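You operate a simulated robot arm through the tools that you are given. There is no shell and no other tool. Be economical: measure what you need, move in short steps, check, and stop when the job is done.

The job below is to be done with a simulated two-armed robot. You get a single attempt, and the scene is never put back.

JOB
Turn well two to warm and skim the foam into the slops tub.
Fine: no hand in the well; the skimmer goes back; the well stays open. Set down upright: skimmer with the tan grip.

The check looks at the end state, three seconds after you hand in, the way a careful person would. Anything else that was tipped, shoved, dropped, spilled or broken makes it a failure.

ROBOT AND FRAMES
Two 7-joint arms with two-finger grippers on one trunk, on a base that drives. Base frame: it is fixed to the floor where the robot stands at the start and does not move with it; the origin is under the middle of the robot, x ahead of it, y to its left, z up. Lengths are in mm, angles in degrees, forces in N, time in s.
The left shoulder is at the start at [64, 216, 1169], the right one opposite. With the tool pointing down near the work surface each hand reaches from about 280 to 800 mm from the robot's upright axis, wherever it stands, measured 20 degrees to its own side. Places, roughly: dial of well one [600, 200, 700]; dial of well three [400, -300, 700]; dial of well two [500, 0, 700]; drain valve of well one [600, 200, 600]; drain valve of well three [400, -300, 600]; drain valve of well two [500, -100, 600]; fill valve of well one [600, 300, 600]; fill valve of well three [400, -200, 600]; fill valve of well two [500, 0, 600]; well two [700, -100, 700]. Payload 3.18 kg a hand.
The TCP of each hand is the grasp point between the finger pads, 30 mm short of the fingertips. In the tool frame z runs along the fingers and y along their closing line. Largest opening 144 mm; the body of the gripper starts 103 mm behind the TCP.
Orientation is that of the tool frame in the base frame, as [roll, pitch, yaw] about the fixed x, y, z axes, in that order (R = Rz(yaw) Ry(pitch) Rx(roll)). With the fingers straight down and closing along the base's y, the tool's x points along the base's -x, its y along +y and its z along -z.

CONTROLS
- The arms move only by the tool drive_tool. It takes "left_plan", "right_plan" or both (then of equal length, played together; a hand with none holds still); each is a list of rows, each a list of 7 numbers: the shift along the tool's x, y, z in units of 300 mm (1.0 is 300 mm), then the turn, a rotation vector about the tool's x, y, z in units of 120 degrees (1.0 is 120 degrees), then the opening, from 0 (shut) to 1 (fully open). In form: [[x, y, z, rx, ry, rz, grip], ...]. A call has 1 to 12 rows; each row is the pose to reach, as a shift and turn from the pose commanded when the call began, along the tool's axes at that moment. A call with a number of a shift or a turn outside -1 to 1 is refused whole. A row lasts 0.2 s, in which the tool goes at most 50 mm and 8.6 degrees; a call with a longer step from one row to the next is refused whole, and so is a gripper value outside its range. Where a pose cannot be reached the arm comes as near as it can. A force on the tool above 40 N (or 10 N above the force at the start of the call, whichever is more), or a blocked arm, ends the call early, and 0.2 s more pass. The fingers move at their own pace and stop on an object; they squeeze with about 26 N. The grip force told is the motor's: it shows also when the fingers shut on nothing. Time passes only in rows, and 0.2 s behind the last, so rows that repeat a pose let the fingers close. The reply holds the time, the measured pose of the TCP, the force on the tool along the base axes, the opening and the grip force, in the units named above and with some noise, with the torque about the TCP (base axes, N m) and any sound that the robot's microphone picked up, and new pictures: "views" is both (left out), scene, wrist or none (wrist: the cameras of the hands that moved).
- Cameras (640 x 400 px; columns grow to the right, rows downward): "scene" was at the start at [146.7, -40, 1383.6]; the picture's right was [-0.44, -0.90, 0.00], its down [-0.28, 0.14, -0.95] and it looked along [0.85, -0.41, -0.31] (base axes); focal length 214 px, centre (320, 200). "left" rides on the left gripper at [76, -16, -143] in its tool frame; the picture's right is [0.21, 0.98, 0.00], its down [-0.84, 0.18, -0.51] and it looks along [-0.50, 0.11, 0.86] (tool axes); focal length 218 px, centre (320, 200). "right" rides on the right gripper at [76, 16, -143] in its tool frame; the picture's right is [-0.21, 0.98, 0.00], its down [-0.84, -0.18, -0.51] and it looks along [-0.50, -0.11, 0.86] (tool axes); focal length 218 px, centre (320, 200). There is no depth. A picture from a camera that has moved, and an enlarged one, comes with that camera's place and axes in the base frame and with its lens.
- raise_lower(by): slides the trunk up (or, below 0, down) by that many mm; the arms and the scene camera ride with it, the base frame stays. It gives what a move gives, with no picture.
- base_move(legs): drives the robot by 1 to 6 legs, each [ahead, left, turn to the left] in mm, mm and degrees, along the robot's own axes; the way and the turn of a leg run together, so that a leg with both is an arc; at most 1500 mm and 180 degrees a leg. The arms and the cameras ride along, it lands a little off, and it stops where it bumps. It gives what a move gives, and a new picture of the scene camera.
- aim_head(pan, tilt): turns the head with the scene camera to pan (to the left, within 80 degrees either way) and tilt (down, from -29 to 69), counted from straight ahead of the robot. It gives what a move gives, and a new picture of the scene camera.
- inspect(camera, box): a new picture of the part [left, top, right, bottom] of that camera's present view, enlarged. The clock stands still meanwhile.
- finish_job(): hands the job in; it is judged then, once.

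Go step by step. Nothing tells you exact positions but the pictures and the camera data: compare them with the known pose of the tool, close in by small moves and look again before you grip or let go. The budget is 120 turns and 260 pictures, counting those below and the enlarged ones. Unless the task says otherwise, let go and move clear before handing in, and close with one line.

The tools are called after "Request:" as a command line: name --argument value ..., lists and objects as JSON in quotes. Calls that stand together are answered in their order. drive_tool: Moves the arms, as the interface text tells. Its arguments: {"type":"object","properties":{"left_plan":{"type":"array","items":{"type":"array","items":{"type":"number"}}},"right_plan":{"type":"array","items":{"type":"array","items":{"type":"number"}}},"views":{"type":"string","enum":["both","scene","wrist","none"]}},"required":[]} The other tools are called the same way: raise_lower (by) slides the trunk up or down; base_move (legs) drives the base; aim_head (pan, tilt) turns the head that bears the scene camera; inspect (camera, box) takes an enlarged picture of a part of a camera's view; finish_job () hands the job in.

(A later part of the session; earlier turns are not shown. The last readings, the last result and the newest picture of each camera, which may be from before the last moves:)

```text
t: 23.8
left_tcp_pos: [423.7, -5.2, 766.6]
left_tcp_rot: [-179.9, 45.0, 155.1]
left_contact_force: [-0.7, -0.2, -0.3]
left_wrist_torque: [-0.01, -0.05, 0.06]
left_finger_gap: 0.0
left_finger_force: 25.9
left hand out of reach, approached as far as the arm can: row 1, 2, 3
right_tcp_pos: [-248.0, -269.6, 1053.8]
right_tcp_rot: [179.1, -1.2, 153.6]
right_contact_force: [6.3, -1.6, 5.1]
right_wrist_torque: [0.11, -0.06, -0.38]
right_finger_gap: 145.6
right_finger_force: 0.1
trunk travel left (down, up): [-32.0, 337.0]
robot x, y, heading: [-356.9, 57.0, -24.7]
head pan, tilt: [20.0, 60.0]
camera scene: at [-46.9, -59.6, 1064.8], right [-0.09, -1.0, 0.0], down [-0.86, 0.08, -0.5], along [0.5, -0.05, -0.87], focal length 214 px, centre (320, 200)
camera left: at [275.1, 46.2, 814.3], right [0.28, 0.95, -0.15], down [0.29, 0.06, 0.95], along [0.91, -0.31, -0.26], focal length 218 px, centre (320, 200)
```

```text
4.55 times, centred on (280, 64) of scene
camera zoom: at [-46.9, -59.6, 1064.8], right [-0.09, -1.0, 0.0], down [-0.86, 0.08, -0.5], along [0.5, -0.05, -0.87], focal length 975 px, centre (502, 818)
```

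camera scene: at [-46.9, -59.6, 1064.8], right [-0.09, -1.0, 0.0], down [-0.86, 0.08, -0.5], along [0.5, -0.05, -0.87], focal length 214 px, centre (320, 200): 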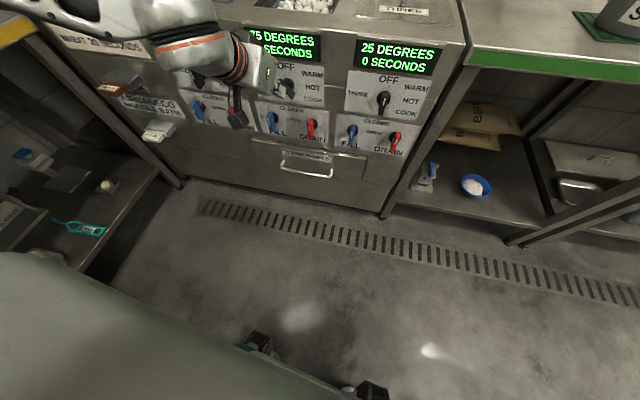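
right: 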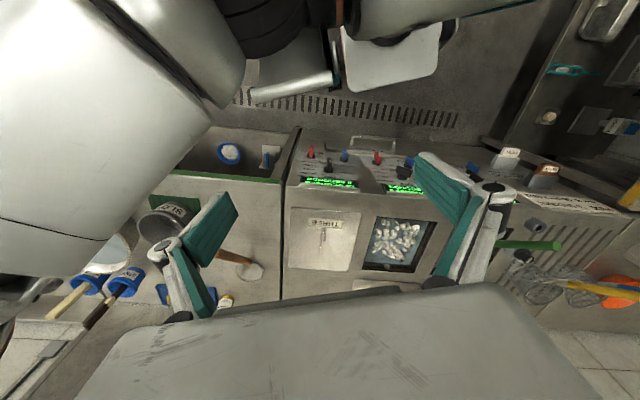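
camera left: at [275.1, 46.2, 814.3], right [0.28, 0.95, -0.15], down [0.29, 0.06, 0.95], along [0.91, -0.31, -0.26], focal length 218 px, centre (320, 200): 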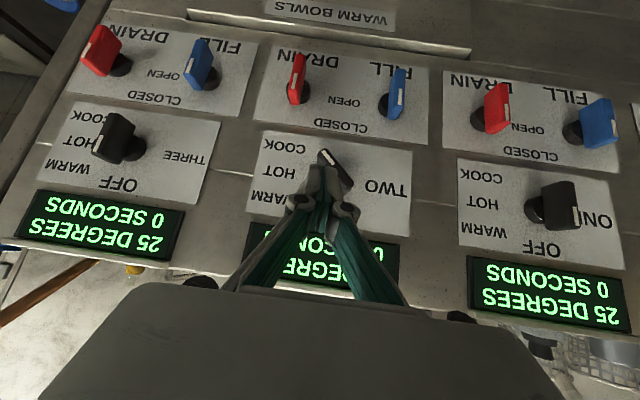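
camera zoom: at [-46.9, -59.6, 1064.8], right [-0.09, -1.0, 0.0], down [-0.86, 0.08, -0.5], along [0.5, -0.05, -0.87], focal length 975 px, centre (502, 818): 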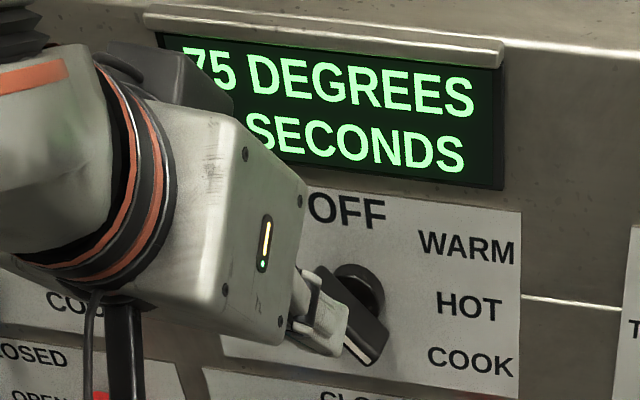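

The hand is well placed. Now fingertip in beside the knob's tail (its right side), then sweep left.

Request:
drive_tool --left_plan '[[-0.04, -0.01, 0.06, 0, 0, 0, 0], [-0.08, -0.01, 0.12, 0, 0, 0, 0], [-0.122, -0.01, 0.18, 0, 0, 0, 0], [-0.122, 0.02, 0.18, 0, 0, 0, 0], [-0.122, 0.05, 0.18, 0, 0, 0, 0], [-0.122, 0.08, 0.18, 0, 0, 0, 0], [-0.122, 0.1, 0.18, 0, 0, 0, 0], [-0.122, 0.12, 0.18, 0, 0, 0, 0], [-0.122, 0.135, 0.18, 0, 0, 0, 0], [-0.122, 0.147, 0.18, 0, 0, 0, 0]]' --views "wrist"

Request:
inspect --camera "left" --box '[220, 80, 420, 205]'

Request:
inspect --camera "scene" --box '[210, 20, 350, 108]'

```text
t: 26.0
left_tcp_pos: [499.7, 10.0, 754.0]
left_tcp_rot: [-179.9, 45.1, 155.1]
left_contact_force: [-0.6, 0.5, 0.2]
left_wrist_torque: [-0.02, -0.03, 0.0]
left_finger_gap: 0.0
left_finger_force: 25.6
right_tcp_pos: [-248.0, -270.2, 1052.7]
right_tcp_rot: [179.1, -1.2, 153.6]
right_contact_force: [3.5, 0.0, 5.0]
right_wrist_torque: [0.15, -0.08, -0.41]
right_finger_gap: 145.9
right_finger_force: 0.0
trunk travel left (down, up): [-32.0, 337.0]
robot x, y, heading: [-357.6, 59.3, -25.4]
head pan, tilt: [20.0, 60.0]
camera left: at [351.9, 59.4, 801.4], right [0.28, 0.95, -0.15], down [0.29, 0.06, 0.95], along [0.92, -0.31, -0.26], focal length 218 px, centre (320, 200)
```

left: 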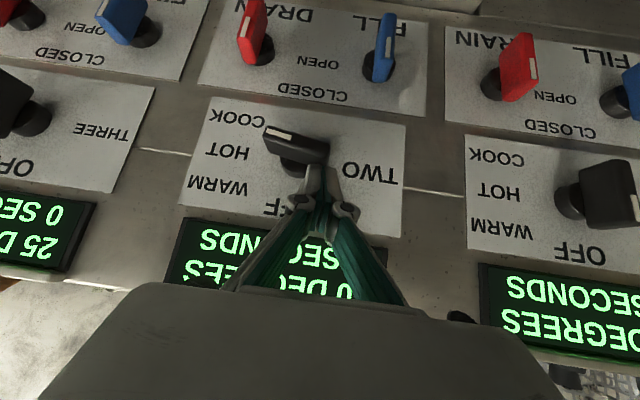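

```text
3.20 times, centred on (320, 142) of left
camera zoom: at [351.9, 59.4, 801.4], right [0.28, 0.95, -0.15], down [0.29, 0.06, 0.95], along [0.92, -0.31, -0.26], focal length 698 px, centre (320, 384)
```

zoom: 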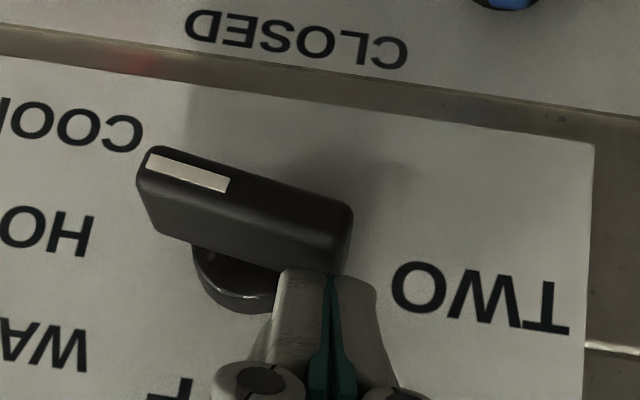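

```text
4.55 times, centred on (280, 64) of scene
camera zoom: at [-46.9, -59.6, 1064.8], right [-0.09, -1.0, 0.0], down [-0.86, 0.08, -0.5], along [0.5, -0.05, -0.87], focal length 975 px, centre (502, 818)
```

zoom: 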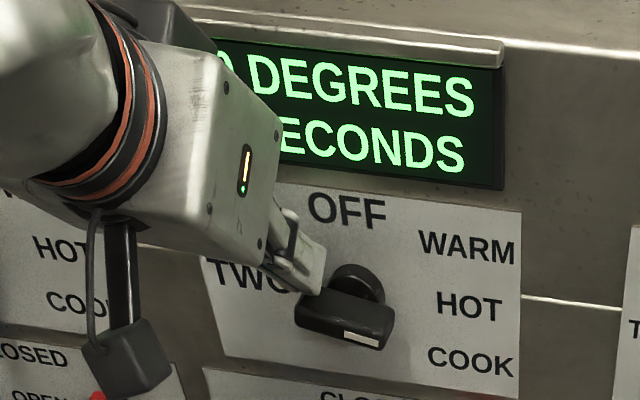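

Works: the pointer is at about HOT. Now push down on the tail to bring it toward WARM.

Request:
drive_tool --left_plan '[[0.01, 0, 0.01, 0, 0, 0, 0], [0.02, 0, 0.02, 0, 0, 0, 0], [0.028, 0, 0.028, 0, 0, 0, 0], [0.036, 0, 0.036, 0, 0, 0, 0]]' --views "none"

Request:
inspect --camera "left" --box '[220, 80, 420, 205]'

Request:
inspect --camera "scene" --box '[210, 20, 350, 108]'

```text
t: 27.0
left_tcp_pos: [499.2, 10.9, 738.3]
left_tcp_rot: [-179.9, 44.8, 155.0]
left_contact_force: [0.6, 1.2, 1.3]
left_wrist_torque: [0.03, -0.01, 0.02]
left_finger_gap: 0.0
left_finger_force: 26.0
right_tcp_pos: [-247.1, -269.9, 1053.0]
right_tcp_rot: [179.1, -1.1, 153.6]
right_contact_force: [4.0, -0.7, 6.4]
right_wrist_torque: [0.18, -0.06, -0.39]
right_finger_gap: 145.7
right_finger_force: 0.0
trunk travel left (down, up): [-32.0, 337.0]
robot x, y, heading: [-357.4, 60.8, -25.4]
head pan, tilt: [20.0, 60.0]
```

```text
3.20 times, centred on (320, 142) of left
camera zoom: at [351.7, 59.2, 785.4], right [0.28, 0.95, -0.15], down [0.29, 0.06, 0.95], along [0.91, -0.31, -0.26], focal length 698 px, centre (320, 384)
```

zoom: 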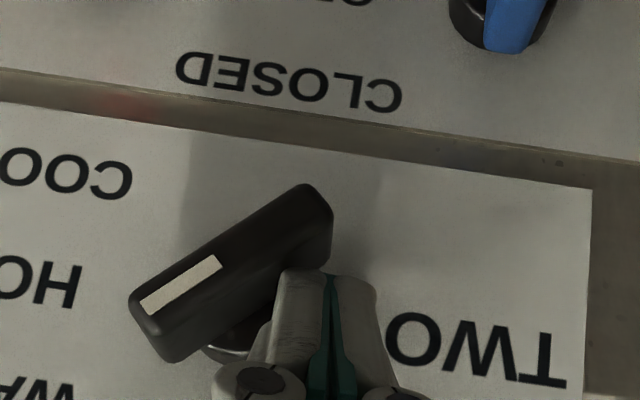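

```text
4.55 times, centred on (280, 64) of scene
camera zoom: at [-46.9, -59.7, 1064.7], right [-0.09, -1.0, 0.0], down [-0.86, 0.08, -0.5], along [0.5, -0.05, -0.87], focal length 975 px, centre (502, 818)
```

zoom: 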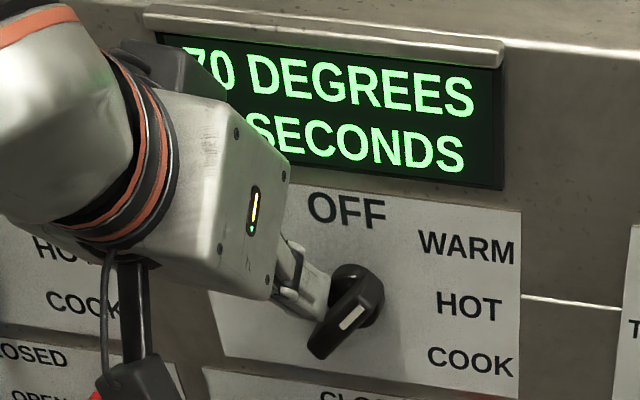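

Pointer now stands at about 45°, and the display is dropping (70). Back the hand straight off and check.

Request:
drive_tool --left_plan '[[0.06, 0, -0.06, 0, 0, 0, 0], [0.12, 0, -0.12, 0, 0, 0, 0], [0.2, 0, -0.2, 0, 0, 0, 0], [0.28, 0, -0.28, 0, 0, 0, 0]]' --views "none"

Request:
inspect --camera "left" --box '[200, 90, 440, 240]'

Request:
inspect --camera "scene" --box '[210, 20, 350, 108]'

```text
t: 28.0
left_tcp_pos: [392.3, 60.0, 740.8]
left_tcp_rot: [-179.9, 45.1, 155.1]
left_contact_force: [0.5, 0.5, -0.7]
left_wrist_torque: [-0.01, 0.01, 0.0]
left_finger_gap: 0.0
left_finger_force: 25.4
right_tcp_pos: [-248.0, -269.5, 1053.6]
right_tcp_rot: [179.1, -1.1, 153.7]
right_contact_force: [3.9, -0.9, 5.6]
right_wrist_torque: [0.12, -0.08, -0.34]
right_finger_gap: 145.7
right_finger_force: 0.1
trunk travel left (down, up): [-32.0, 337.0]
robot x, y, heading: [-354.5, 59.9, -25.4]
head pan, tilt: [20.0, 60.0]
```

```text
2.67 times, centred on (320, 165) of left
camera zoom: at [244.4, 109.8, 787.8], right [0.28, 0.95, -0.15], down [0.29, 0.06, 0.95], along [0.92, -0.31, -0.26], focal length 582 px, centre (320, 293)
```

zoom: 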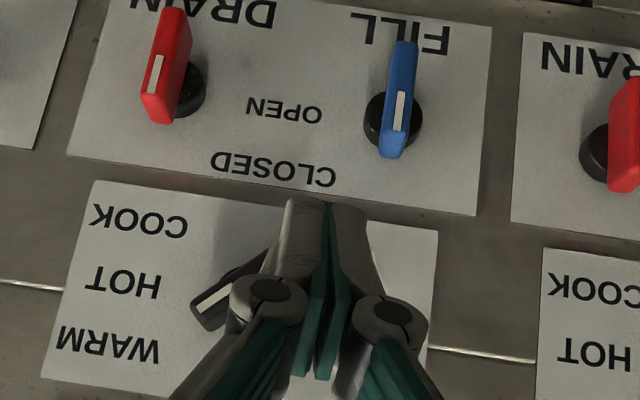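

```text
4.55 times, centred on (280, 64) of scene
camera zoom: at [-47.1, -59.4, 1064.9], right [-0.09, -1.0, 0.0], down [-0.86, 0.08, -0.5], along [0.5, -0.05, -0.87], focal length 975 px, centre (502, 818)
```

zoom: 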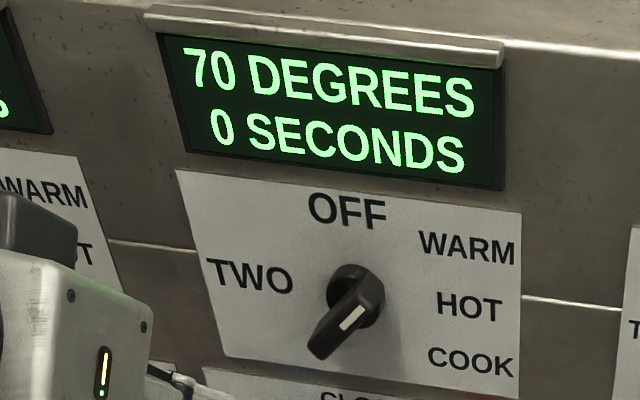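

The dial reads WARM side and the temperature drops. I retract the left hand, then raise the trunk again.

Request:
drive_tool --left_plan '[[0.055, 0, -0.1, 0, 0, 0, 0], [0.11, 0, -0.2, 0, 0.06, 0, 0], [0.165, 0, -0.3, 0, 0.125, 0, 0], [0.22, 0, -0.4, 0, 0.19, 0, 0], [0.275, 0, -0.5, 0, 0.25, 0, 0], [0.33, 0, -0.6, 0, 0.31, 0, 0], [0.33, 0, -0.6, 0, 0.375, 0, 0]]' --views "none"

Request:
raise_lower --by 100

Request:
aim_head --pan 0 --tilt 40

```text
t: 29.6
left_tcp_pos: [212.7, 143.6, 795.9]
left_tcp_rot: [180.0, -0.1, 155.0]
left_contact_force: [0.7, 0.0, 0.9]
left_wrist_torque: [-0.01, -0.01, -0.02]
left_finger_gap: 0.1
left_finger_force: 26.3
left hand out of reach, approached as far as the arm can: row 2, 3, 4, 5
right_tcp_pos: [-246.7, -269.1, 1053.6]
right_tcp_rot: [179.1, -1.2, 153.6]
right_contact_force: [2.4, 0.2, 5.1]
right_wrist_torque: [0.15, -0.04, -0.25]
right_finger_gap: 145.4
right_finger_force: 0.0
trunk travel left (down, up): [-32.0, 337.0]
robot x, y, heading: [-352.2, 59.5, -25.3]
head pan, tilt: [20.0, 60.0]
```

```text
t: 30.9
left_tcp_pos: [213.4, 143.5, 894.9]
left_tcp_rot: [-179.9, -0.2, 155.0]
left_contact_force: [0.3, -0.8, 0.2]
left_wrist_torque: [-0.01, 0.05, 0.05]
left_finger_gap: 0.0
left_finger_force: 26.5
right_tcp_pos: [-246.9, -271.2, 1152.0]
right_tcp_rot: [179.1, -1.4, 153.7]
right_contact_force: [0.5, 1.0, 2.3]
right_wrist_torque: [-0.1, 0.08, -0.04]
right_finger_gap: 144.9
right_finger_force: 0.0
trunk travel left (down, up): [-132.0, 237.0]
robot x, y, heading: [-355.0, 55.3, -25.2]
head pan, tilt: [20.0, 60.0]
```

```text
t: 31.7
left_tcp_pos: [212.6, 142.2, 896.1]
left_tcp_rot: [179.9, 0.1, 155.0]
left_contact_force: [0.6, -0.4, 0.2]
left_wrist_torque: [-0.01, -0.02, -0.01]
left_finger_gap: 0.0
left_finger_force: 26.6
right_tcp_pos: [-247.3, -268.9, 1153.4]
right_tcp_rot: [179.1, -1.1, 153.6]
right_contact_force: [1.1, 2.2, 1.8]
right_wrist_torque: [-0.1, 0.0, 0.07]
right_finger_gap: 144.7
right_finger_force: 0.0
trunk travel left (down, up): [-132.0, 237.0]
robot x, y, heading: [-354.3, 56.0, -25.4]
head pan, tilt: [0.0, 40.0]
camera scene: at [-130.2, -45.5, 1221.4], right [-0.43, -0.91, 0.0], down [-0.58, 0.27, -0.77], along [0.69, -0.33, -0.64], focal length 214 px, centre (320, 200)
```

scene: 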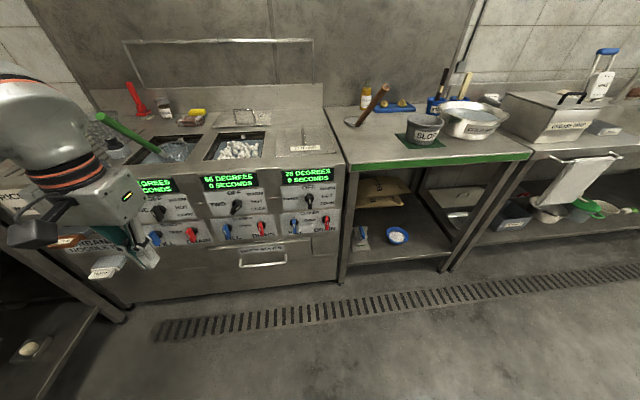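

The trunk rode up cleanly and the display shows 66. Now I zoom on the bench to locate the skimmer and tub.

Request:
inspect --camera "scene" --box '[320, 50, 520, 175]'

Request:
inspect --camera "scene" --box '[90, 70, 350, 230]'

```text
3.20 times, centred on (420, 112) of scene
camera zoom: at [-130.2, -45.5, 1221.4], right [-0.43, -0.91, 0.0], down [-0.58, 0.27, -0.77], along [0.69, -0.33, -0.64], focal length 686 px, centre (0, 480)
```

zoom: 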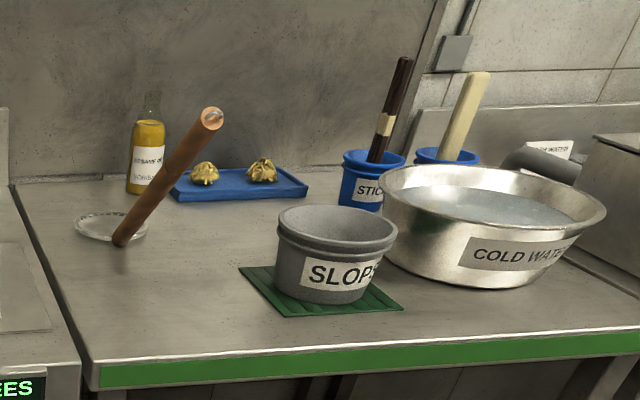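

```text
2.46 times, centred on (220, 150) of scene
camera zoom: at [-130.2, -45.5, 1221.4], right [-0.43, -0.91, 0.0], down [-0.58, 0.27, -0.77], along [0.69, -0.33, -0.64], focal length 528 px, centre (566, 323)
```

zoom: 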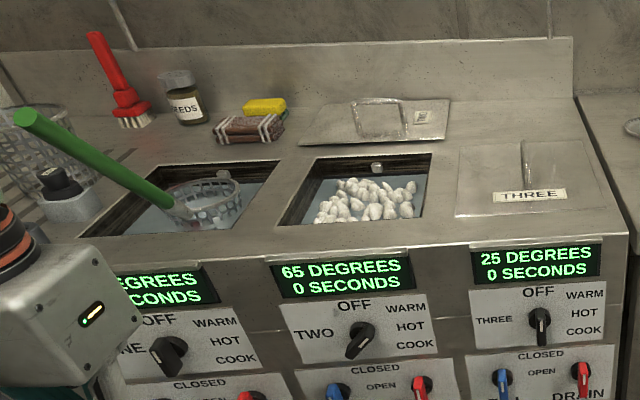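

Skimmer: hoop near [764, -668, 832], handle rising ~40° toward the robot, ending at [425, -530, 1071]; tub rim centre near [472, -810, 897]; well two centre near [710, -85]. I tuck the left hand up, drive ahead and look again.

Request:
drive_tool --left_plan '[[0.05, 0.03, -0.14, 0, 0, 0, 0], [0.1, 0.06, -0.28, 0, 0, 0, 0], [0.15, 0.09, -0.42, 0, 0, 0, 0], [0.2, 0.12, -0.56, 0, 0, 0, 0], [0.25, 0.15, -0.7, 0, 0, 0, 0]]' --views "none"

Request:
base_move --legs '[[350, 0, 0]]'

Request:
aim_head --pan -20 --tilt 35

```text
t: 32.9
left_tcp_pos: [148.4, 191.5, 1090.8]
left_tcp_rot: [-180.0, 0.1, 155.1]
left_contact_force: [0.1, 0.5, 0.5]
left_wrist_torque: [0.0, -0.04, 0.03]
left_finger_gap: 0.0
left_finger_force: 26.4
left hand out of reach, approached as far as the arm can: row 4, 5
right_tcp_pos: [-248.7, -269.3, 1155.1]
right_tcp_rot: [179.0, -1.0, 153.6]
right_contact_force: [0.6, 2.1, 1.3]
right_wrist_torque: [-0.13, 0.03, 0.0]
right_finger_gap: 144.7
right_finger_force: 0.1
trunk travel left (down, up): [-132.0, 237.0]
robot x, y, heading: [-353.4, 62.8, -25.2]
head pan, tilt: [0.0, 40.0]
```

```text
t: 35.2
left_tcp_pos: [464.1, 42.3, 1090.6]
left_tcp_rot: [-180.0, 0.1, 155.0]
left_contact_force: [0.6, -0.4, -0.4]
left_wrist_torque: [-0.02, 0.02, -0.01]
left_finger_gap: 0.1
left_finger_force: 26.2
right_tcp_pos: [66.7, -419.1, 1154.0]
right_tcp_rot: [179.1, -1.2, 153.5]
right_contact_force: [0.8, 0.1, 1.8]
right_wrist_torque: [-0.1, 0.08, 0.01]
right_finger_gap: 144.9
right_finger_force: 0.0
trunk travel left (down, up): [-132.0, 237.0]
robot x, y, heading: [-40.6, -88.1, -25.3]
head pan, tilt: [0.0, 40.0]
camera scene: at [184.1, -194.2, 1221.5], right [-0.43, -0.9, 0.0], down [-0.58, 0.27, -0.77], along [0.69, -0.33, -0.64], focal length 214 px, centre (320, 200)
```

scene: 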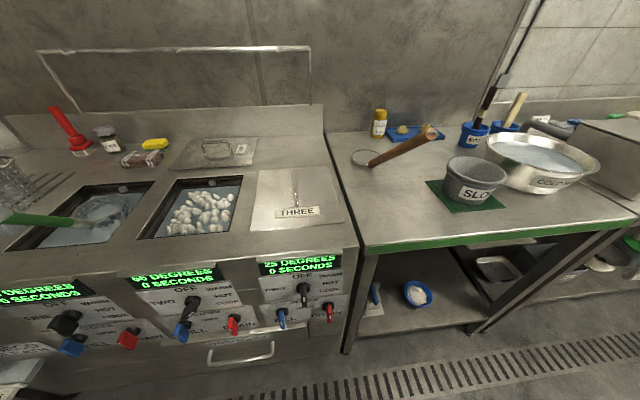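

```text
t: 36.0
left_tcp_pos: [464.0, 42.6, 1090.2]
left_tcp_rot: [-179.9, 0.1, 155.0]
left_contact_force: [0.7, -0.4, 0.6]
left_wrist_torque: [0.01, -0.01, 0.0]
left_finger_gap: 0.0
left_finger_force: 25.9
right_tcp_pos: [65.9, -419.2, 1154.6]
right_tcp_rot: [179.1, -1.1, 153.4]
right_contact_force: [0.0, 0.8, 1.5]
right_wrist_torque: [-0.1, 0.03, -0.05]
right_finger_gap: 144.8
right_finger_force: 0.2
trunk travel left (down, up): [-132.0, 237.0]
robot x, y, heading: [-39.6, -84.9, -25.3]
head pan, tilt: [-20.0, 35.0]
camera scene: at [168.9, -220.2, 1229.0], right [-0.71, -0.7, 0.0], down [-0.4, 0.41, -0.82], along [0.58, -0.58, -0.57], focal length 214 px, centre (320, 200)
```

scene: 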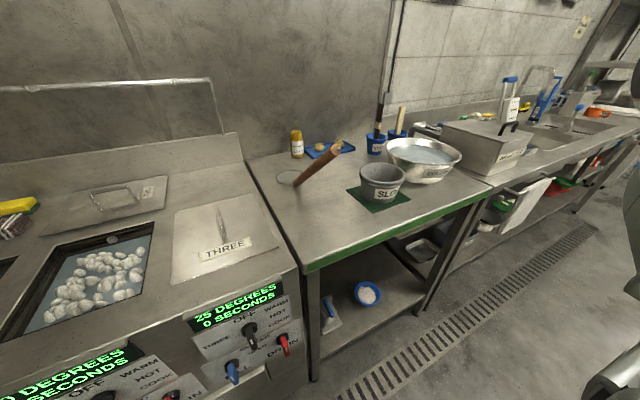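

Request:
drive_tool --right_plan '[[-0.13, 0.02, 0.012, -0.003, -0.05, -0.008, 1], [-0.26, 0.045, 0.025, -0.006, -0.1, -0.016, 1], [-0.39, 0.07, 0.04, -0.01, -0.16, -0.024, 1], [-0.52, 0.09, 0.05, -0.013, -0.215, -0.033, 1], [-0.65, 0.115, 0.065, -0.017, -0.27, -0.041, 1], [-0.78, 0.137, 0.08, -0.02, -0.325, -0.05, 1], [-0.9, 0.16, 0.09, -0.024, -0.374, -0.057, 1], [-0.98, 0.17, 0.1, -0.024, -0.374, -0.057, 1]]' --views "both"

```text
t: 37.8
left_tcp_pos: [465.2, 43.9, 1088.5]
left_tcp_rot: [-179.9, 0.0, 155.0]
left_contact_force: [1.1, 0.5, 0.5]
left_wrist_torque: [0.0, 0.02, -0.01]
left_finger_gap: 0.2
left_finger_force: 26.1
right_tcp_pos: [353.0, -502.2, 1116.8]
right_tcp_rot: [178.6, 43.8, 159.7]
right_contact_force: [0.9, 0.9, -0.2]
right_wrist_torque: [0.04, 0.03, 0.02]
right_finger_gap: 144.0
right_finger_force: 0.2
trunk travel left (down, up): [-132.0, 237.0]
robot x, y, heading: [-42.5, -92.7, -25.6]
head pan, tilt: [-20.0, 35.0]
camera scene: at [169.3, -220.4, 1228.8], right [-0.71, -0.7, 0.0], down [-0.4, 0.41, -0.82], along [0.58, -0.58, -0.57], focal length 214 px, centre (320, 200)
camera right: at [213.1, -435.3, 1168.0], right [0.46, 0.87, 0.16], down [0.18, -0.27, 0.95], along [0.87, -0.41, -0.28], focal length 218 px, centre (320, 200)
```

scene: 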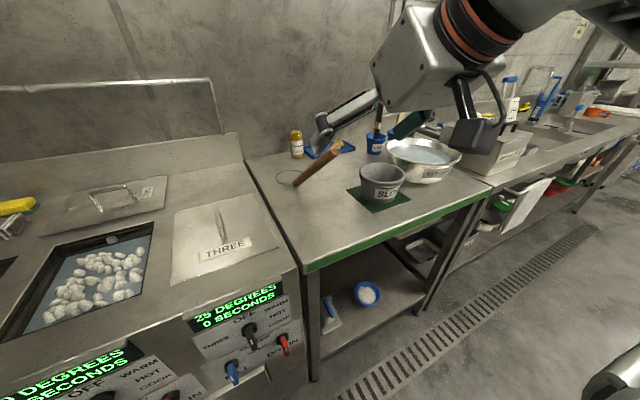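
right: 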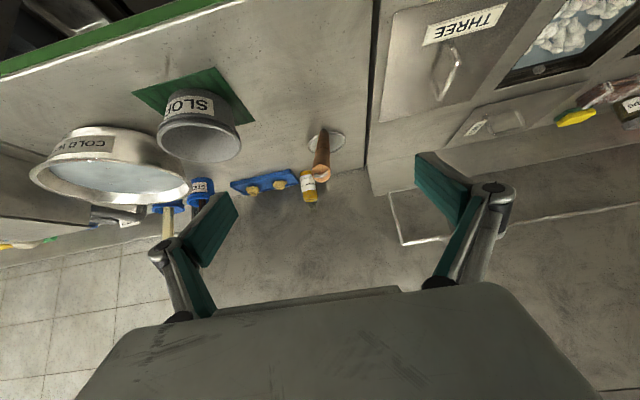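

The right camera sees the handle end-on just as predicted, its end at [425, -530, 1069]. I advance along the handle with fingers open.

Request:
drive_tool --right_plan '[[-0.055, -0.007, 0.05, 0, 0, 0, 1], [-0.111, -0.014, 0.1, 0, 0, 0, 1], [-0.111, -0.014, 0.2, 0, 0, 0, 1], [-0.111, -0.014, 0.3, 0, 0, 0, 1], [-0.111, -0.014, 0.4, 0, 0, 0, 1], [-0.111, -0.014, 0.48, 0, 0, 0, 1], [-0.111, -0.014, 0.56, 0, 0, 0, 1]]' --views "both"

Request:
inspect --camera "scene" --box '[240, 100, 400, 200]'

```text
t: 39.4
left_tcp_pos: [464.5, 42.1, 1089.4]
left_tcp_rot: [-179.9, 0.0, 155.1]
left_contact_force: [0.1, 0.3, 0.1]
left_wrist_torque: [-0.01, 0.03, 0.03]
left_finger_gap: 0.2
left_finger_force: 26.1
right_tcp_pos: [483.7, -550.8, 1020.7]
right_tcp_rot: [178.6, 43.9, 159.7]
right_contact_force: [0.3, -0.4, 0.2]
right_wrist_torque: [0.0, 0.03, -0.03]
right_finger_gap: 143.9
right_finger_force: 0.1
trunk travel left (down, up): [-132.0, 237.0]
robot x, y, heading: [-39.8, -88.6, -25.2]
head pan, tilt: [-20.0, 35.0]
camera scene: at [169.5, -220.6, 1228.7], right [-0.71, -0.7, 0.0], down [-0.4, 0.41, -0.82], along [0.58, -0.58, -0.57], focal length 214 px, centre (320, 200)
camera right: at [345.0, -485.0, 1070.4], right [0.46, 0.87, 0.16], down [0.18, -0.27, 0.95], along [0.87, -0.41, -0.28], focal length 218 px, centre (320, 200)
```

scene: 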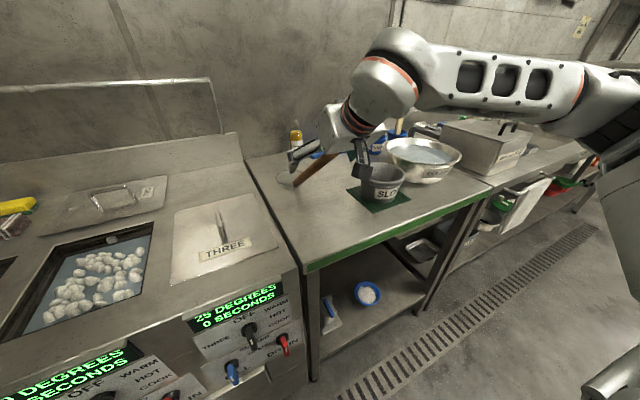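
right: 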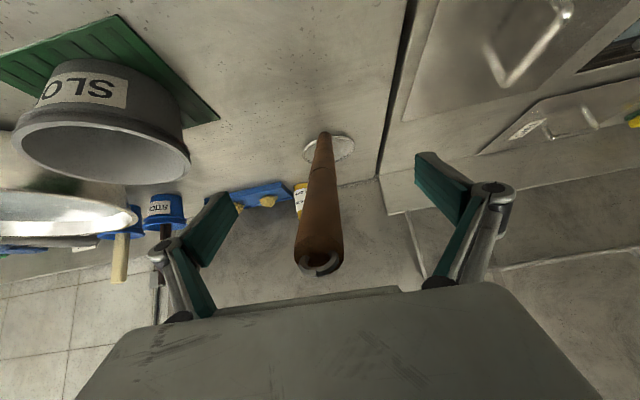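

```text
4.00 times, centred on (320, 150) of scene
camera zoom: at [169.5, -220.6, 1228.7], right [-0.71, -0.7, 0.0], down [-0.4, 0.41, -0.82], along [0.58, -0.58, -0.57], focal length 858 px, centre (320, 400)
```

zoom: 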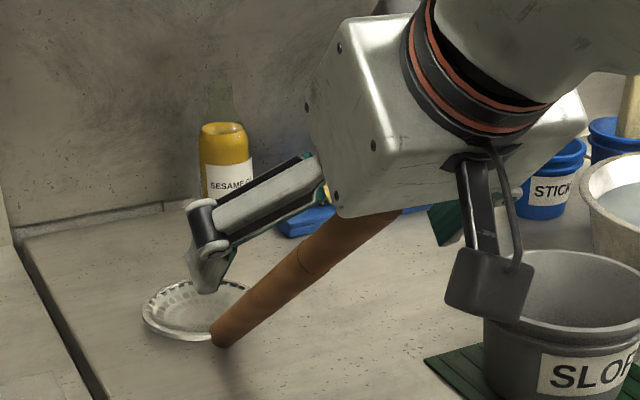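

Handle lies between the pads, a few mm off centre. I correct by 3 mm and close.

Request:
drive_tool --right_plan '[[0, 0.009, 0, 0, 0, 0, 0.6], [0, 0.009, 0, 0, 0, 0, 0.35], [0, 0.009, 0, 0, 0, 0, 0.15], [0, 0.009, 0, 0, 0, 0, 0], [0, 0.009, 0, 0, 0, 0, 0]]' --views "wrist"

Request:
inspect --camera "scene" --box '[240, 100, 400, 200]'

```text
t: 40.6
left_tcp_pos: [463.7, 43.6, 1089.3]
left_tcp_rot: [-179.9, 0.1, 155.0]
left_contact_force: [-0.2, 0.2, -0.8]
left_wrist_torque: [0.03, 0.02, 0.01]
left_finger_gap: 0.1
left_finger_force: 26.4
right_tcp_pos: [484.7, -547.8, 1019.9]
right_tcp_rot: [178.4, 44.0, 159.7]
right_contact_force: [0.4, 0.5, 0.2]
right_wrist_torque: [0.05, 0.03, -0.03]
right_finger_gap: 24.4
right_finger_force: 26.3
trunk travel left (down, up): [-132.0, 237.0]
robot x, y, heading: [-40.5, -87.1, -25.6]
head pan, tilt: [-20.0, 35.0]
camera right: at [345.3, -482.3, 1071.2], right [0.46, 0.87, 0.16], down [0.18, -0.27, 0.95], along [0.87, -0.41, -0.28], focal length 218 px, centre (320, 200)
```

right: 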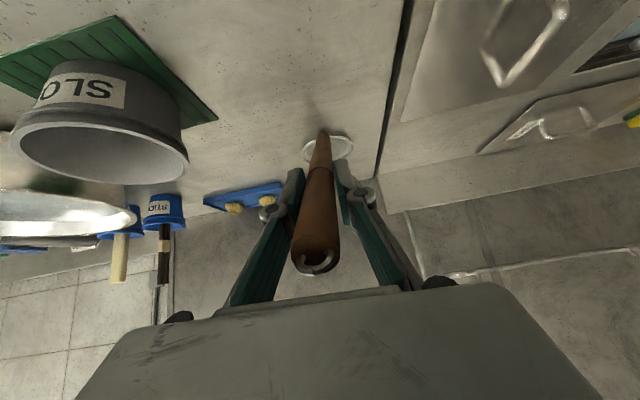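

```text
4.00 times, centred on (320, 150) of scene
camera zoom: at [169.0, -220.4, 1229.0], right [-0.71, -0.7, 0.0], down [-0.4, 0.41, -0.82], along [0.58, -0.58, -0.57], focal length 858 px, centre (320, 400)
```

zoom: 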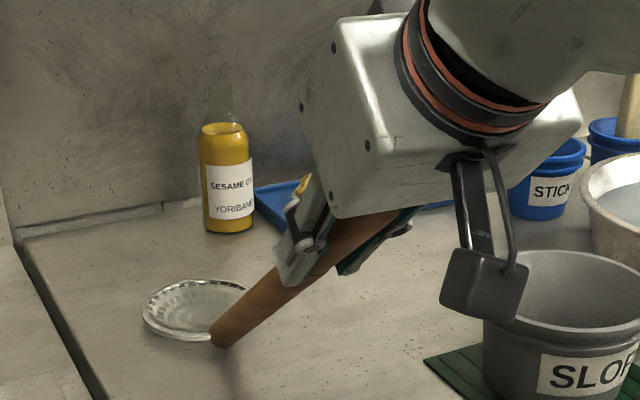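

Gripped (24 mm). Lift 60 mm and check that the skimmer stays level.

Request:
drive_tool --right_plan '[[-0.046, 0.001, -0.048, 0, 0, 0, 0], [-0.092, 0.002, -0.096, 0, 0, 0, 0], [-0.138, 0.004, -0.144, 0, 0, 0, 0], [-0.138, 0.004, -0.144, 0, 0, 0, 0]]' --views "wrist"

Request:
inspect --camera "scene" --box '[240, 100, 400, 200]'

```text
t: 41.6
left_tcp_pos: [464.6, 42.2, 1090.1]
left_tcp_rot: [-179.9, -0.1, 155.0]
left_contact_force: [0.4, -0.5, -0.6]
left_wrist_torque: [0.02, 0.0, 0.01]
left_finger_gap: 0.0
left_finger_force: 25.5
right_tcp_pos: [485.2, -549.0, 1079.9]
right_tcp_rot: [178.4, 43.9, 159.7]
right_contact_force: [-0.6, -1.0, -1.9]
right_wrist_torque: [0.12, 0.37, 0.0]
right_finger_gap: 24.4
right_finger_force: 25.8
trunk travel left (down, up): [-132.0, 237.0]
robot x, y, heading: [-41.8, -86.3, -25.3]
head pan, tilt: [-20.0, 35.0]
camera right: at [344.9, -483.0, 1130.8], right [0.46, 0.87, 0.16], down [0.18, -0.27, 0.95], along [0.87, -0.41, -0.28], focal length 218 px, centre (320, 200)
```

right: 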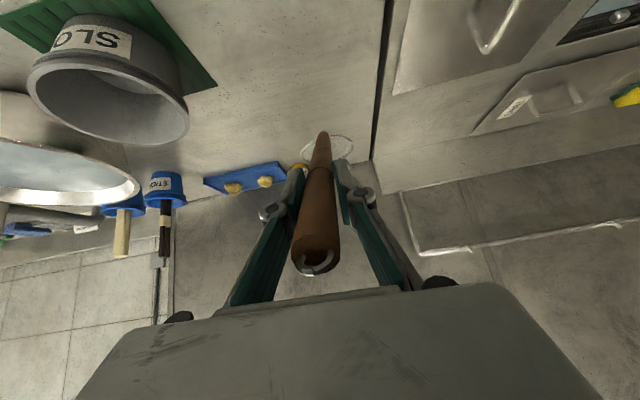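

```text
4.00 times, centred on (320, 150) of scene
camera zoom: at [169.3, -220.6, 1228.8], right [-0.71, -0.7, 0.0], down [-0.4, 0.41, -0.82], along [0.58, -0.58, -0.57], focal length 858 px, centre (320, 400)
```

zoom: 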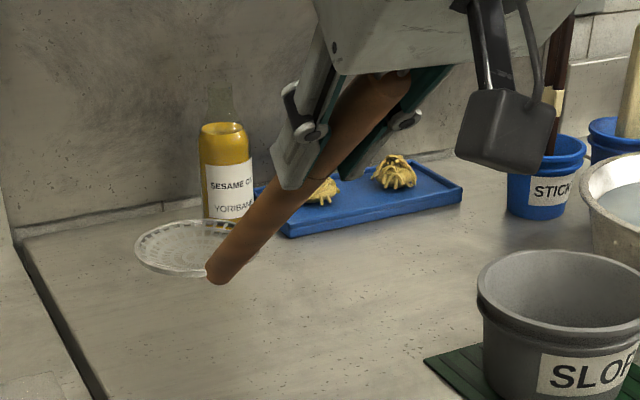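

Held rigidly (about 2 N). I raise the trunk 80 mm for clearance, then back off and strafe left to bring the skimmer over well two.

Request:
raise_lower --by 80

Request:
base_move --legs '[[-225, 0, 0], [0, 370, 0]]'

Request:
aim_head --pan 0 --tilt 50

```text
t: 42.8
left_tcp_pos: [464.4, 40.6, 1169.0]
left_tcp_rot: [-179.8, 0.3, 155.2]
left_contact_force: [0.9, 0.2, -0.8]
left_wrist_torque: [0.01, 0.05, 0.0]
left_finger_gap: 0.1
left_finger_force: 26.2
right_tcp_pos: [485.0, -549.2, 1158.1]
right_tcp_rot: [178.3, 43.5, 159.6]
right_contact_force: [0.6, -0.2, -1.8]
right_wrist_torque: [0.1, 0.38, 0.02]
right_finger_gap: 24.8
right_finger_force: 25.8
trunk travel left (down, up): [-212.0, 157.0]
robot x, y, heading: [-42.7, -90.3, -25.2]
head pan, tilt: [-20.0, 35.0]
```

```text
t: 48.0
left_tcp_pos: [417.9, 477.7, 1170.6]
left_tcp_rot: [-179.9, 0.3, 155.2]
left_contact_force: [0.2, 0.1, -0.7]
left_wrist_torque: [0.01, 0.02, -0.01]
left_finger_gap: 0.2
left_finger_force: 25.8
right_tcp_pos: [439.4, -113.9, 1159.8]
right_tcp_rot: [178.3, 44.0, 159.7]
right_contact_force: [0.7, 0.6, -1.6]
right_wrist_torque: [0.07, 0.39, 0.03]
right_finger_gap: 24.3
right_finger_force: 25.8
trunk travel left (down, up): [-212.0, 157.0]
robot x, y, heading: [-86.9, 347.9, -25.3]
head pan, tilt: [-20.0, 35.0]
camera scene: at [54.8, 247.2, 1317.9], right [-0.71, -0.7, 0.0], down [-0.4, 0.41, -0.82], along [0.58, -0.58, -0.57], focal length 214 px, centre (320, 200)
```

scene: 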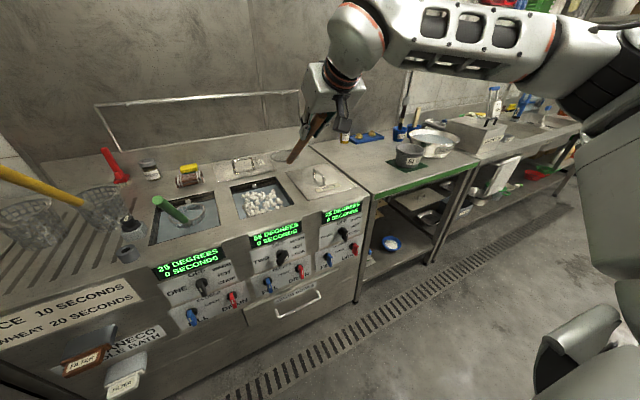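

```text
t: 48.8
left_tcp_pos: [418.3, 477.0, 1171.3]
left_tcp_rot: [-179.8, 0.5, 155.1]
left_contact_force: [-0.2, -0.1, 0.7]
left_wrist_torque: [0.02, 0.03, 0.01]
left_finger_gap: 0.0
left_finger_force: 26.3
right_tcp_pos: [438.8, -112.8, 1159.5]
right_tcp_rot: [178.4, 43.9, 159.7]
right_contact_force: [0.0, 0.6, -1.9]
right_wrist_torque: [0.13, 0.37, -0.01]
right_finger_gap: 24.6
right_finger_force: 26.5
trunk travel left (down, up): [-212.0, 157.0]
robot x, y, heading: [-90.0, 343.1, -25.0]
head pan, tilt: [0.0, 50.0]
camera scene: at [62.3, 276.7, 1296.2], right [-0.43, -0.9, 0.0], down [-0.69, 0.33, -0.64], along [0.58, -0.27, -0.77], focal length 214 px, centre (320, 200)
```

scene: 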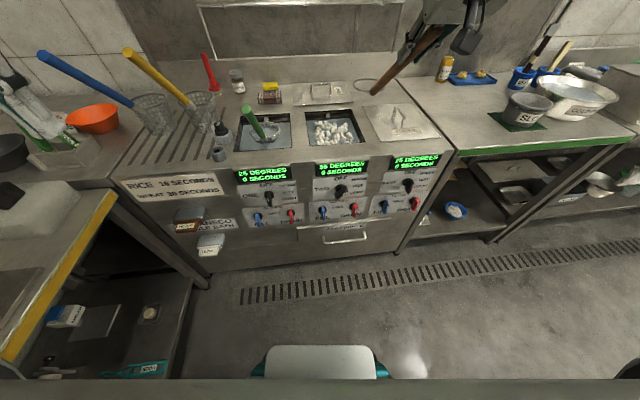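

Request:
inspect --camera "scene" --box '[220, 60, 460, 210]'

Request:
inspect --camera "right" --box '[0, 0, 640, 400]'

Request:
inspect --camera "scene" --box '[290, 95, 380, 155]'

```text
2.67 times, centred on (340, 135) of scene
camera zoom: at [62.3, 276.7, 1296.2], right [-0.43, -0.9, 0.0], down [-0.69, 0.33, -0.64], along [0.58, -0.27, -0.77], focal length 572 px, centre (267, 373)
```

zoom: 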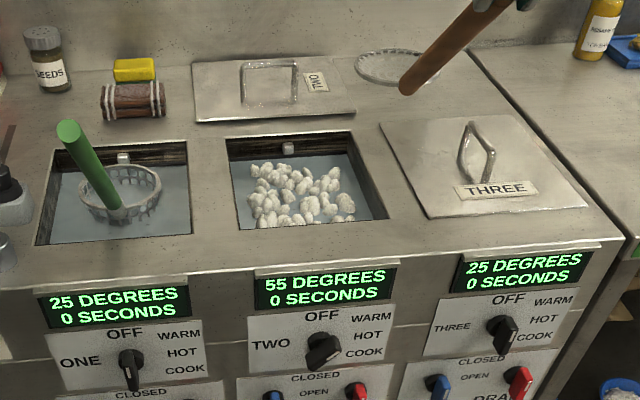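

```text
1.00 times, centred on (320, 200) of right (not enlarged: the box is as wide or as high as the picture)
camera zoom: at [300.0, -47.7, 1210.8], right [0.46, 0.87, 0.16], down [0.18, -0.27, 0.95], along [0.87, -0.41, -0.28], focal length 218 px, centre (320, 200)
```

zoom: 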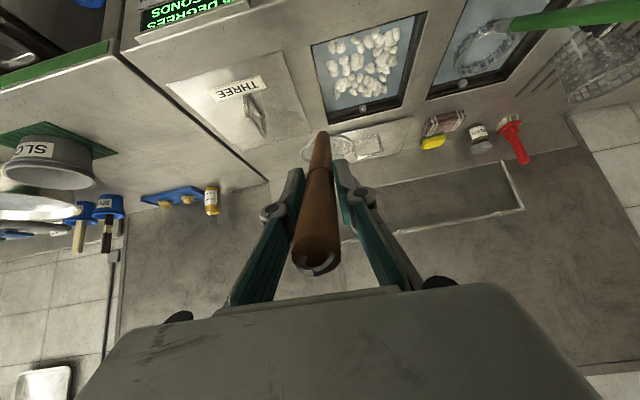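

```text
6.67 times, centred on (335, 125) of scene
camera zoom: at [62.3, 276.7, 1296.2], right [-0.43, -0.9, 0.0], down [-0.69, 0.33, -0.64], along [0.58, -0.27, -0.77], focal length 1430 px, centre (220, 700)
```

zoom: 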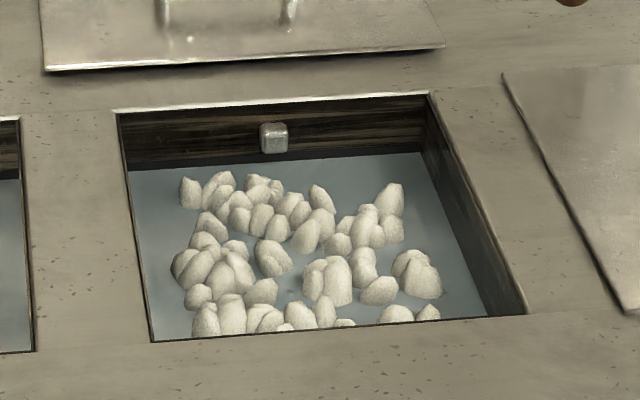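

Display shows 55 and the dial at WARM. Well two spans roughly FL(635,46), FR(575,-141), BR(800,-215), BL(858,-25), rim z 845, liquid about 45 mm lower. I check the hoop in the wrist view.

Request:
inspect --camera "right" --box '[260, 90, 420, 190]'

```text
4.00 times, centred on (340, 140) of right
camera zoom: at [300.0, -47.7, 1210.8], right [0.46, 0.87, 0.16], down [0.18, -0.27, 0.95], along [0.87, -0.41, -0.28], focal length 873 px, centre (240, 440)
```

zoom: 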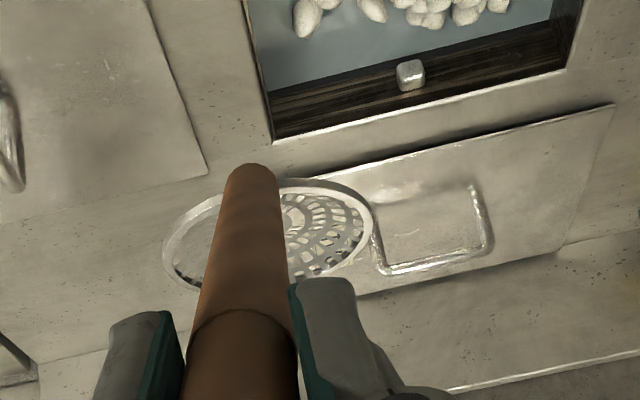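

The hoop (Ø~110) sits about 261 mm ahead of and 180 mm below the TCP. I bring it tilted, far edge down, above the front of the well's right lane.

Request:
drive_tool --right_plan '[[-0.047, 0.06, 0.017, 0, 0.049, 0, 0], [-0.095, 0.12, 0.034, 0, 0.097, 0, 0], [-0.142, 0.18, 0.05, 0, 0.146, 0, 0], [-0.19, 0.23, 0.067, 0, 0.195, 0, 0], [-0.237, 0.265, 0.084, 0, 0.243, 0, 0], [-0.284, 0.265, 0.101, 0, 0.292, 0, 0]]' --views "both"

Request:
inspect --camera "scene" --box '[220, 60, 460, 210]'

```text
t: 50.2
left_tcp_pos: [416.7, 476.7, 1170.3]
left_tcp_rot: [-179.9, 0.4, 155.2]
left_contact_force: [0.3, 0.0, -0.1]
left_wrist_torque: [-0.03, 0.01, 0.02]
left_finger_gap: 0.0
left_finger_force: 25.8
right_tcp_pos: [489.2, -66.6, 1175.1]
right_tcp_rot: [176.4, 16.1, 156.1]
right_contact_force: [0.7, -1.1, -1.0]
right_wrist_torque: [0.09, 0.23, -0.01]
right_finger_gap: 24.6
right_finger_force: 26.0
right hand out of reach, approached as far as the arm can: row 4, 5, 6
trunk travel left (down, up): [-212.0, 157.0]
robot x, y, heading: [-82.6, 346.8, -25.1]
head pan, tilt: [0.0, 50.0]
camera scene: at [62.9, 276.7, 1296.0], right [-0.43, -0.9, 0.0], down [-0.69, 0.33, -0.64], along [0.58, -0.27, -0.77], focal length 214 px, centre (320, 200)
camera right: at [388.6, -13.5, 1292.6], right [0.56, 0.82, 0.12], down [0.53, -0.47, 0.71], along [0.63, -0.34, -0.7], focal length 218 px, centre (320, 200)
```

scene: 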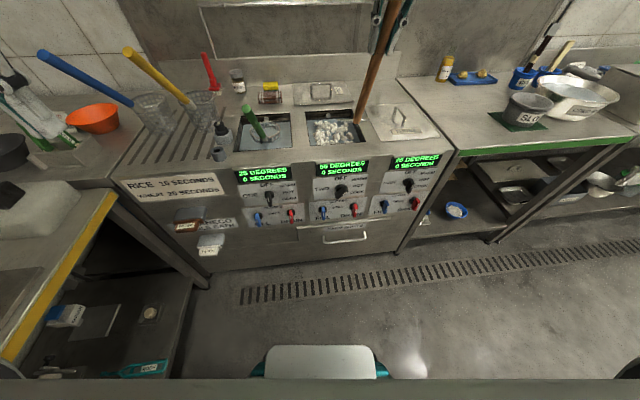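
right: 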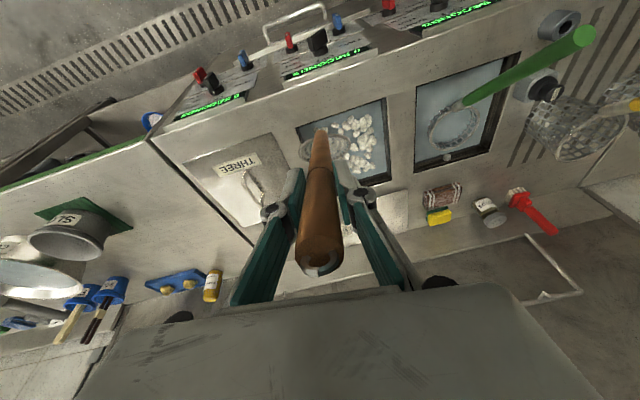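

```text
2.67 times, centred on (340, 135) of scene
camera zoom: at [62.9, 276.7, 1296.0], right [-0.43, -0.9, 0.0], down [-0.69, 0.33, -0.64], along [0.58, -0.27, -0.77], focal length 572 px, centre (267, 373)
```

zoom: 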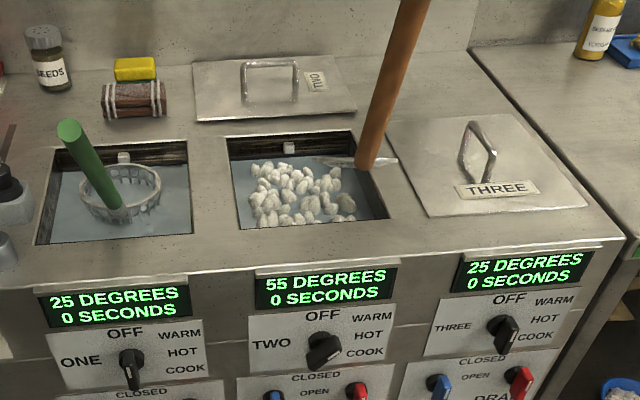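

Temperature settled at 55 (warm). The reach was short here, so I move the base 110 mm nearer and square it to the counter (5° left).

Request:
base_move --legs '[[110, 0, 5.5]]'

Request:
drive_tool --right_plan '[[0, 0, 0, 0, 0, 0, 0]]' --views "wrist"

```text
t: 51.4
left_tcp_pos: [502.7, 482.0, 1171.5]
left_tcp_rot: [-179.9, 0.4, 160.6]
left_contact_force: [0.1, 1.0, 0.2]
left_wrist_torque: [0.03, 0.02, 0.01]
left_finger_gap: 0.0
left_finger_force: 26.8
right_tcp_pos: [626.0, -52.9, 1177.5]
right_tcp_rot: [176.4, 16.2, 161.6]
right_contact_force: [0.3, -0.1, -2.1]
right_wrist_torque: [0.08, 0.25, -0.01]
right_finger_gap: 24.5
right_finger_force: 26.0
trunk travel left (down, up): [-212.0, 157.0]
robot x, y, heading: [12.3, 302.0, -20.0]
head pan, tilt: [0.0, 50.0]
camera scene: at [168.9, 249.7, 1296.3], right [-0.34, -0.94, 0.0], down [-0.72, 0.26, -0.64], along [0.6, -0.22, -0.77], focal length 214 px, centre (320, 200)
```

scene: 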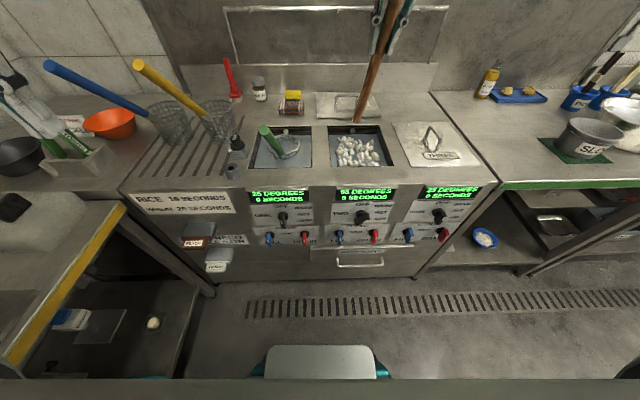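

```text
t: 51.8
left_tcp_pos: [503.6, 483.5, 1171.2]
left_tcp_rot: [-179.9, 0.5, 160.8]
left_contact_force: [0.0, -0.4, 0.6]
left_wrist_torque: [-0.01, -0.01, -0.02]
left_finger_gap: 0.0
left_finger_force: 25.4
right_tcp_pos: [623.3, -51.6, 1176.5]
right_tcp_rot: [176.5, 16.2, 161.7]
right_contact_force: [-0.2, 0.6, -1.7]
right_wrist_torque: [0.02, 0.22, 0.03]
right_finger_gap: 24.4
right_finger_force: 26.0
trunk travel left (down, up): [-212.0, 157.0]
robot x, y, heading: [12.4, 301.3, -19.9]
head pan, tilt: [0.0, 50.0]
camera right: at [519.7, -8.0, 1293.5], right [0.48, 0.87, 0.12], down [0.57, -0.41, 0.71], along [0.66, -0.28, -0.69], focal length 218 px, centre (320, 200)
```

right: 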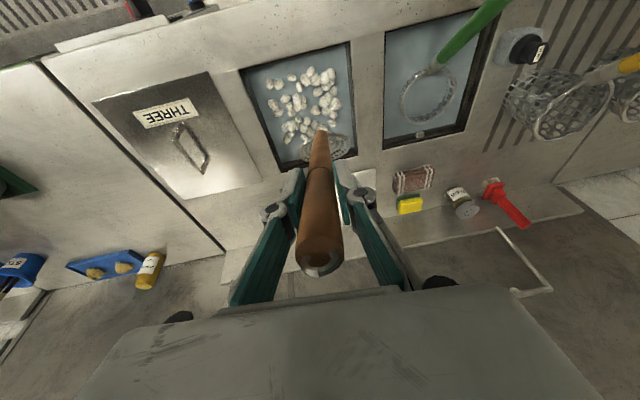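

Hand is now well in reach. I move to the tilted entry pose above the front of the right lane and look.

Request:
drive_tool --right_plan '[[0.068, -0.043, -0.052, 0.01, 0.02, 0, 0], [0.137, -0.086, -0.104, 0.02, 0.04, 0, 0], [0.205, -0.129, -0.156, 0.029, 0.06, 0, 0], [0.205, -0.129, -0.156, 0.029, 0.06, 0, 0]]' --views "wrist"

Request:
inspect --camera "scene" --box '[230, 70, 470, 220]'

```text
t: 52.8
left_tcp_pos: [505.2, 479.1, 1169.5]
left_tcp_rot: [-179.9, 0.3, 160.7]
left_contact_force: [1.3, -0.1, -0.2]
left_wrist_torque: [0.01, 0.09, -0.02]
left_finger_gap: 0.0
left_finger_force: 25.7
right_tcp_pos: [547.4, -91.7, 1188.0]
right_tcp_rot: [-179.8, 12.2, 162.2]
right_contact_force: [1.2, -1.3, -2.1]
right_wrist_torque: [0.06, 0.24, -0.01]
right_finger_gap: 24.6
right_finger_force: 25.8
right hand out of reach, approached as far as the arm can: row 2, 3, 4
trunk travel left (down, up): [-212.0, 157.0]
robot x, y, heading: [12.7, 303.4, -20.0]
head pan, tilt: [0.0, 50.0]
camera right: at [454.1, -43.6, 1311.7], right [0.49, 0.87, 0.04], down [0.63, -0.39, 0.67], along [0.6, -0.31, -0.74], focal length 218 px, centre (320, 200)
```

right: 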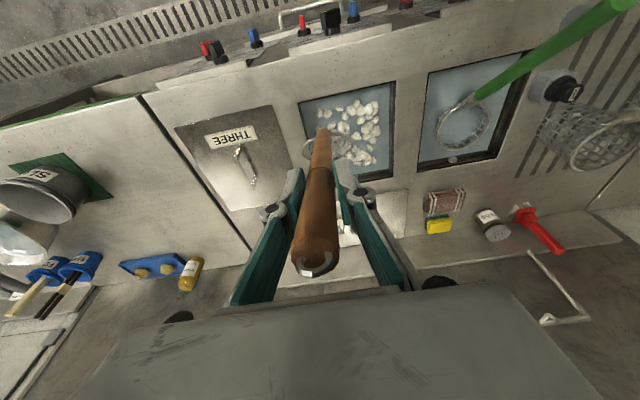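

```text
2.67 times, centred on (350, 145) of scene
camera zoom: at [170.2, 248.1, 1295.7], right [-0.34, -0.94, 0.0], down [-0.72, 0.26, -0.64], along [0.6, -0.22, -0.77], focal length 572 px, centre (240, 347)
```

zoom: 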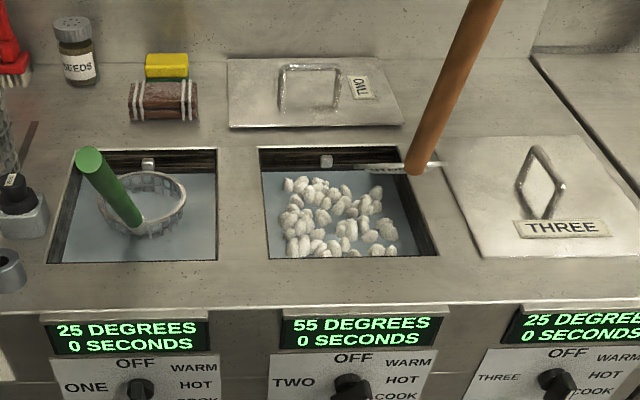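

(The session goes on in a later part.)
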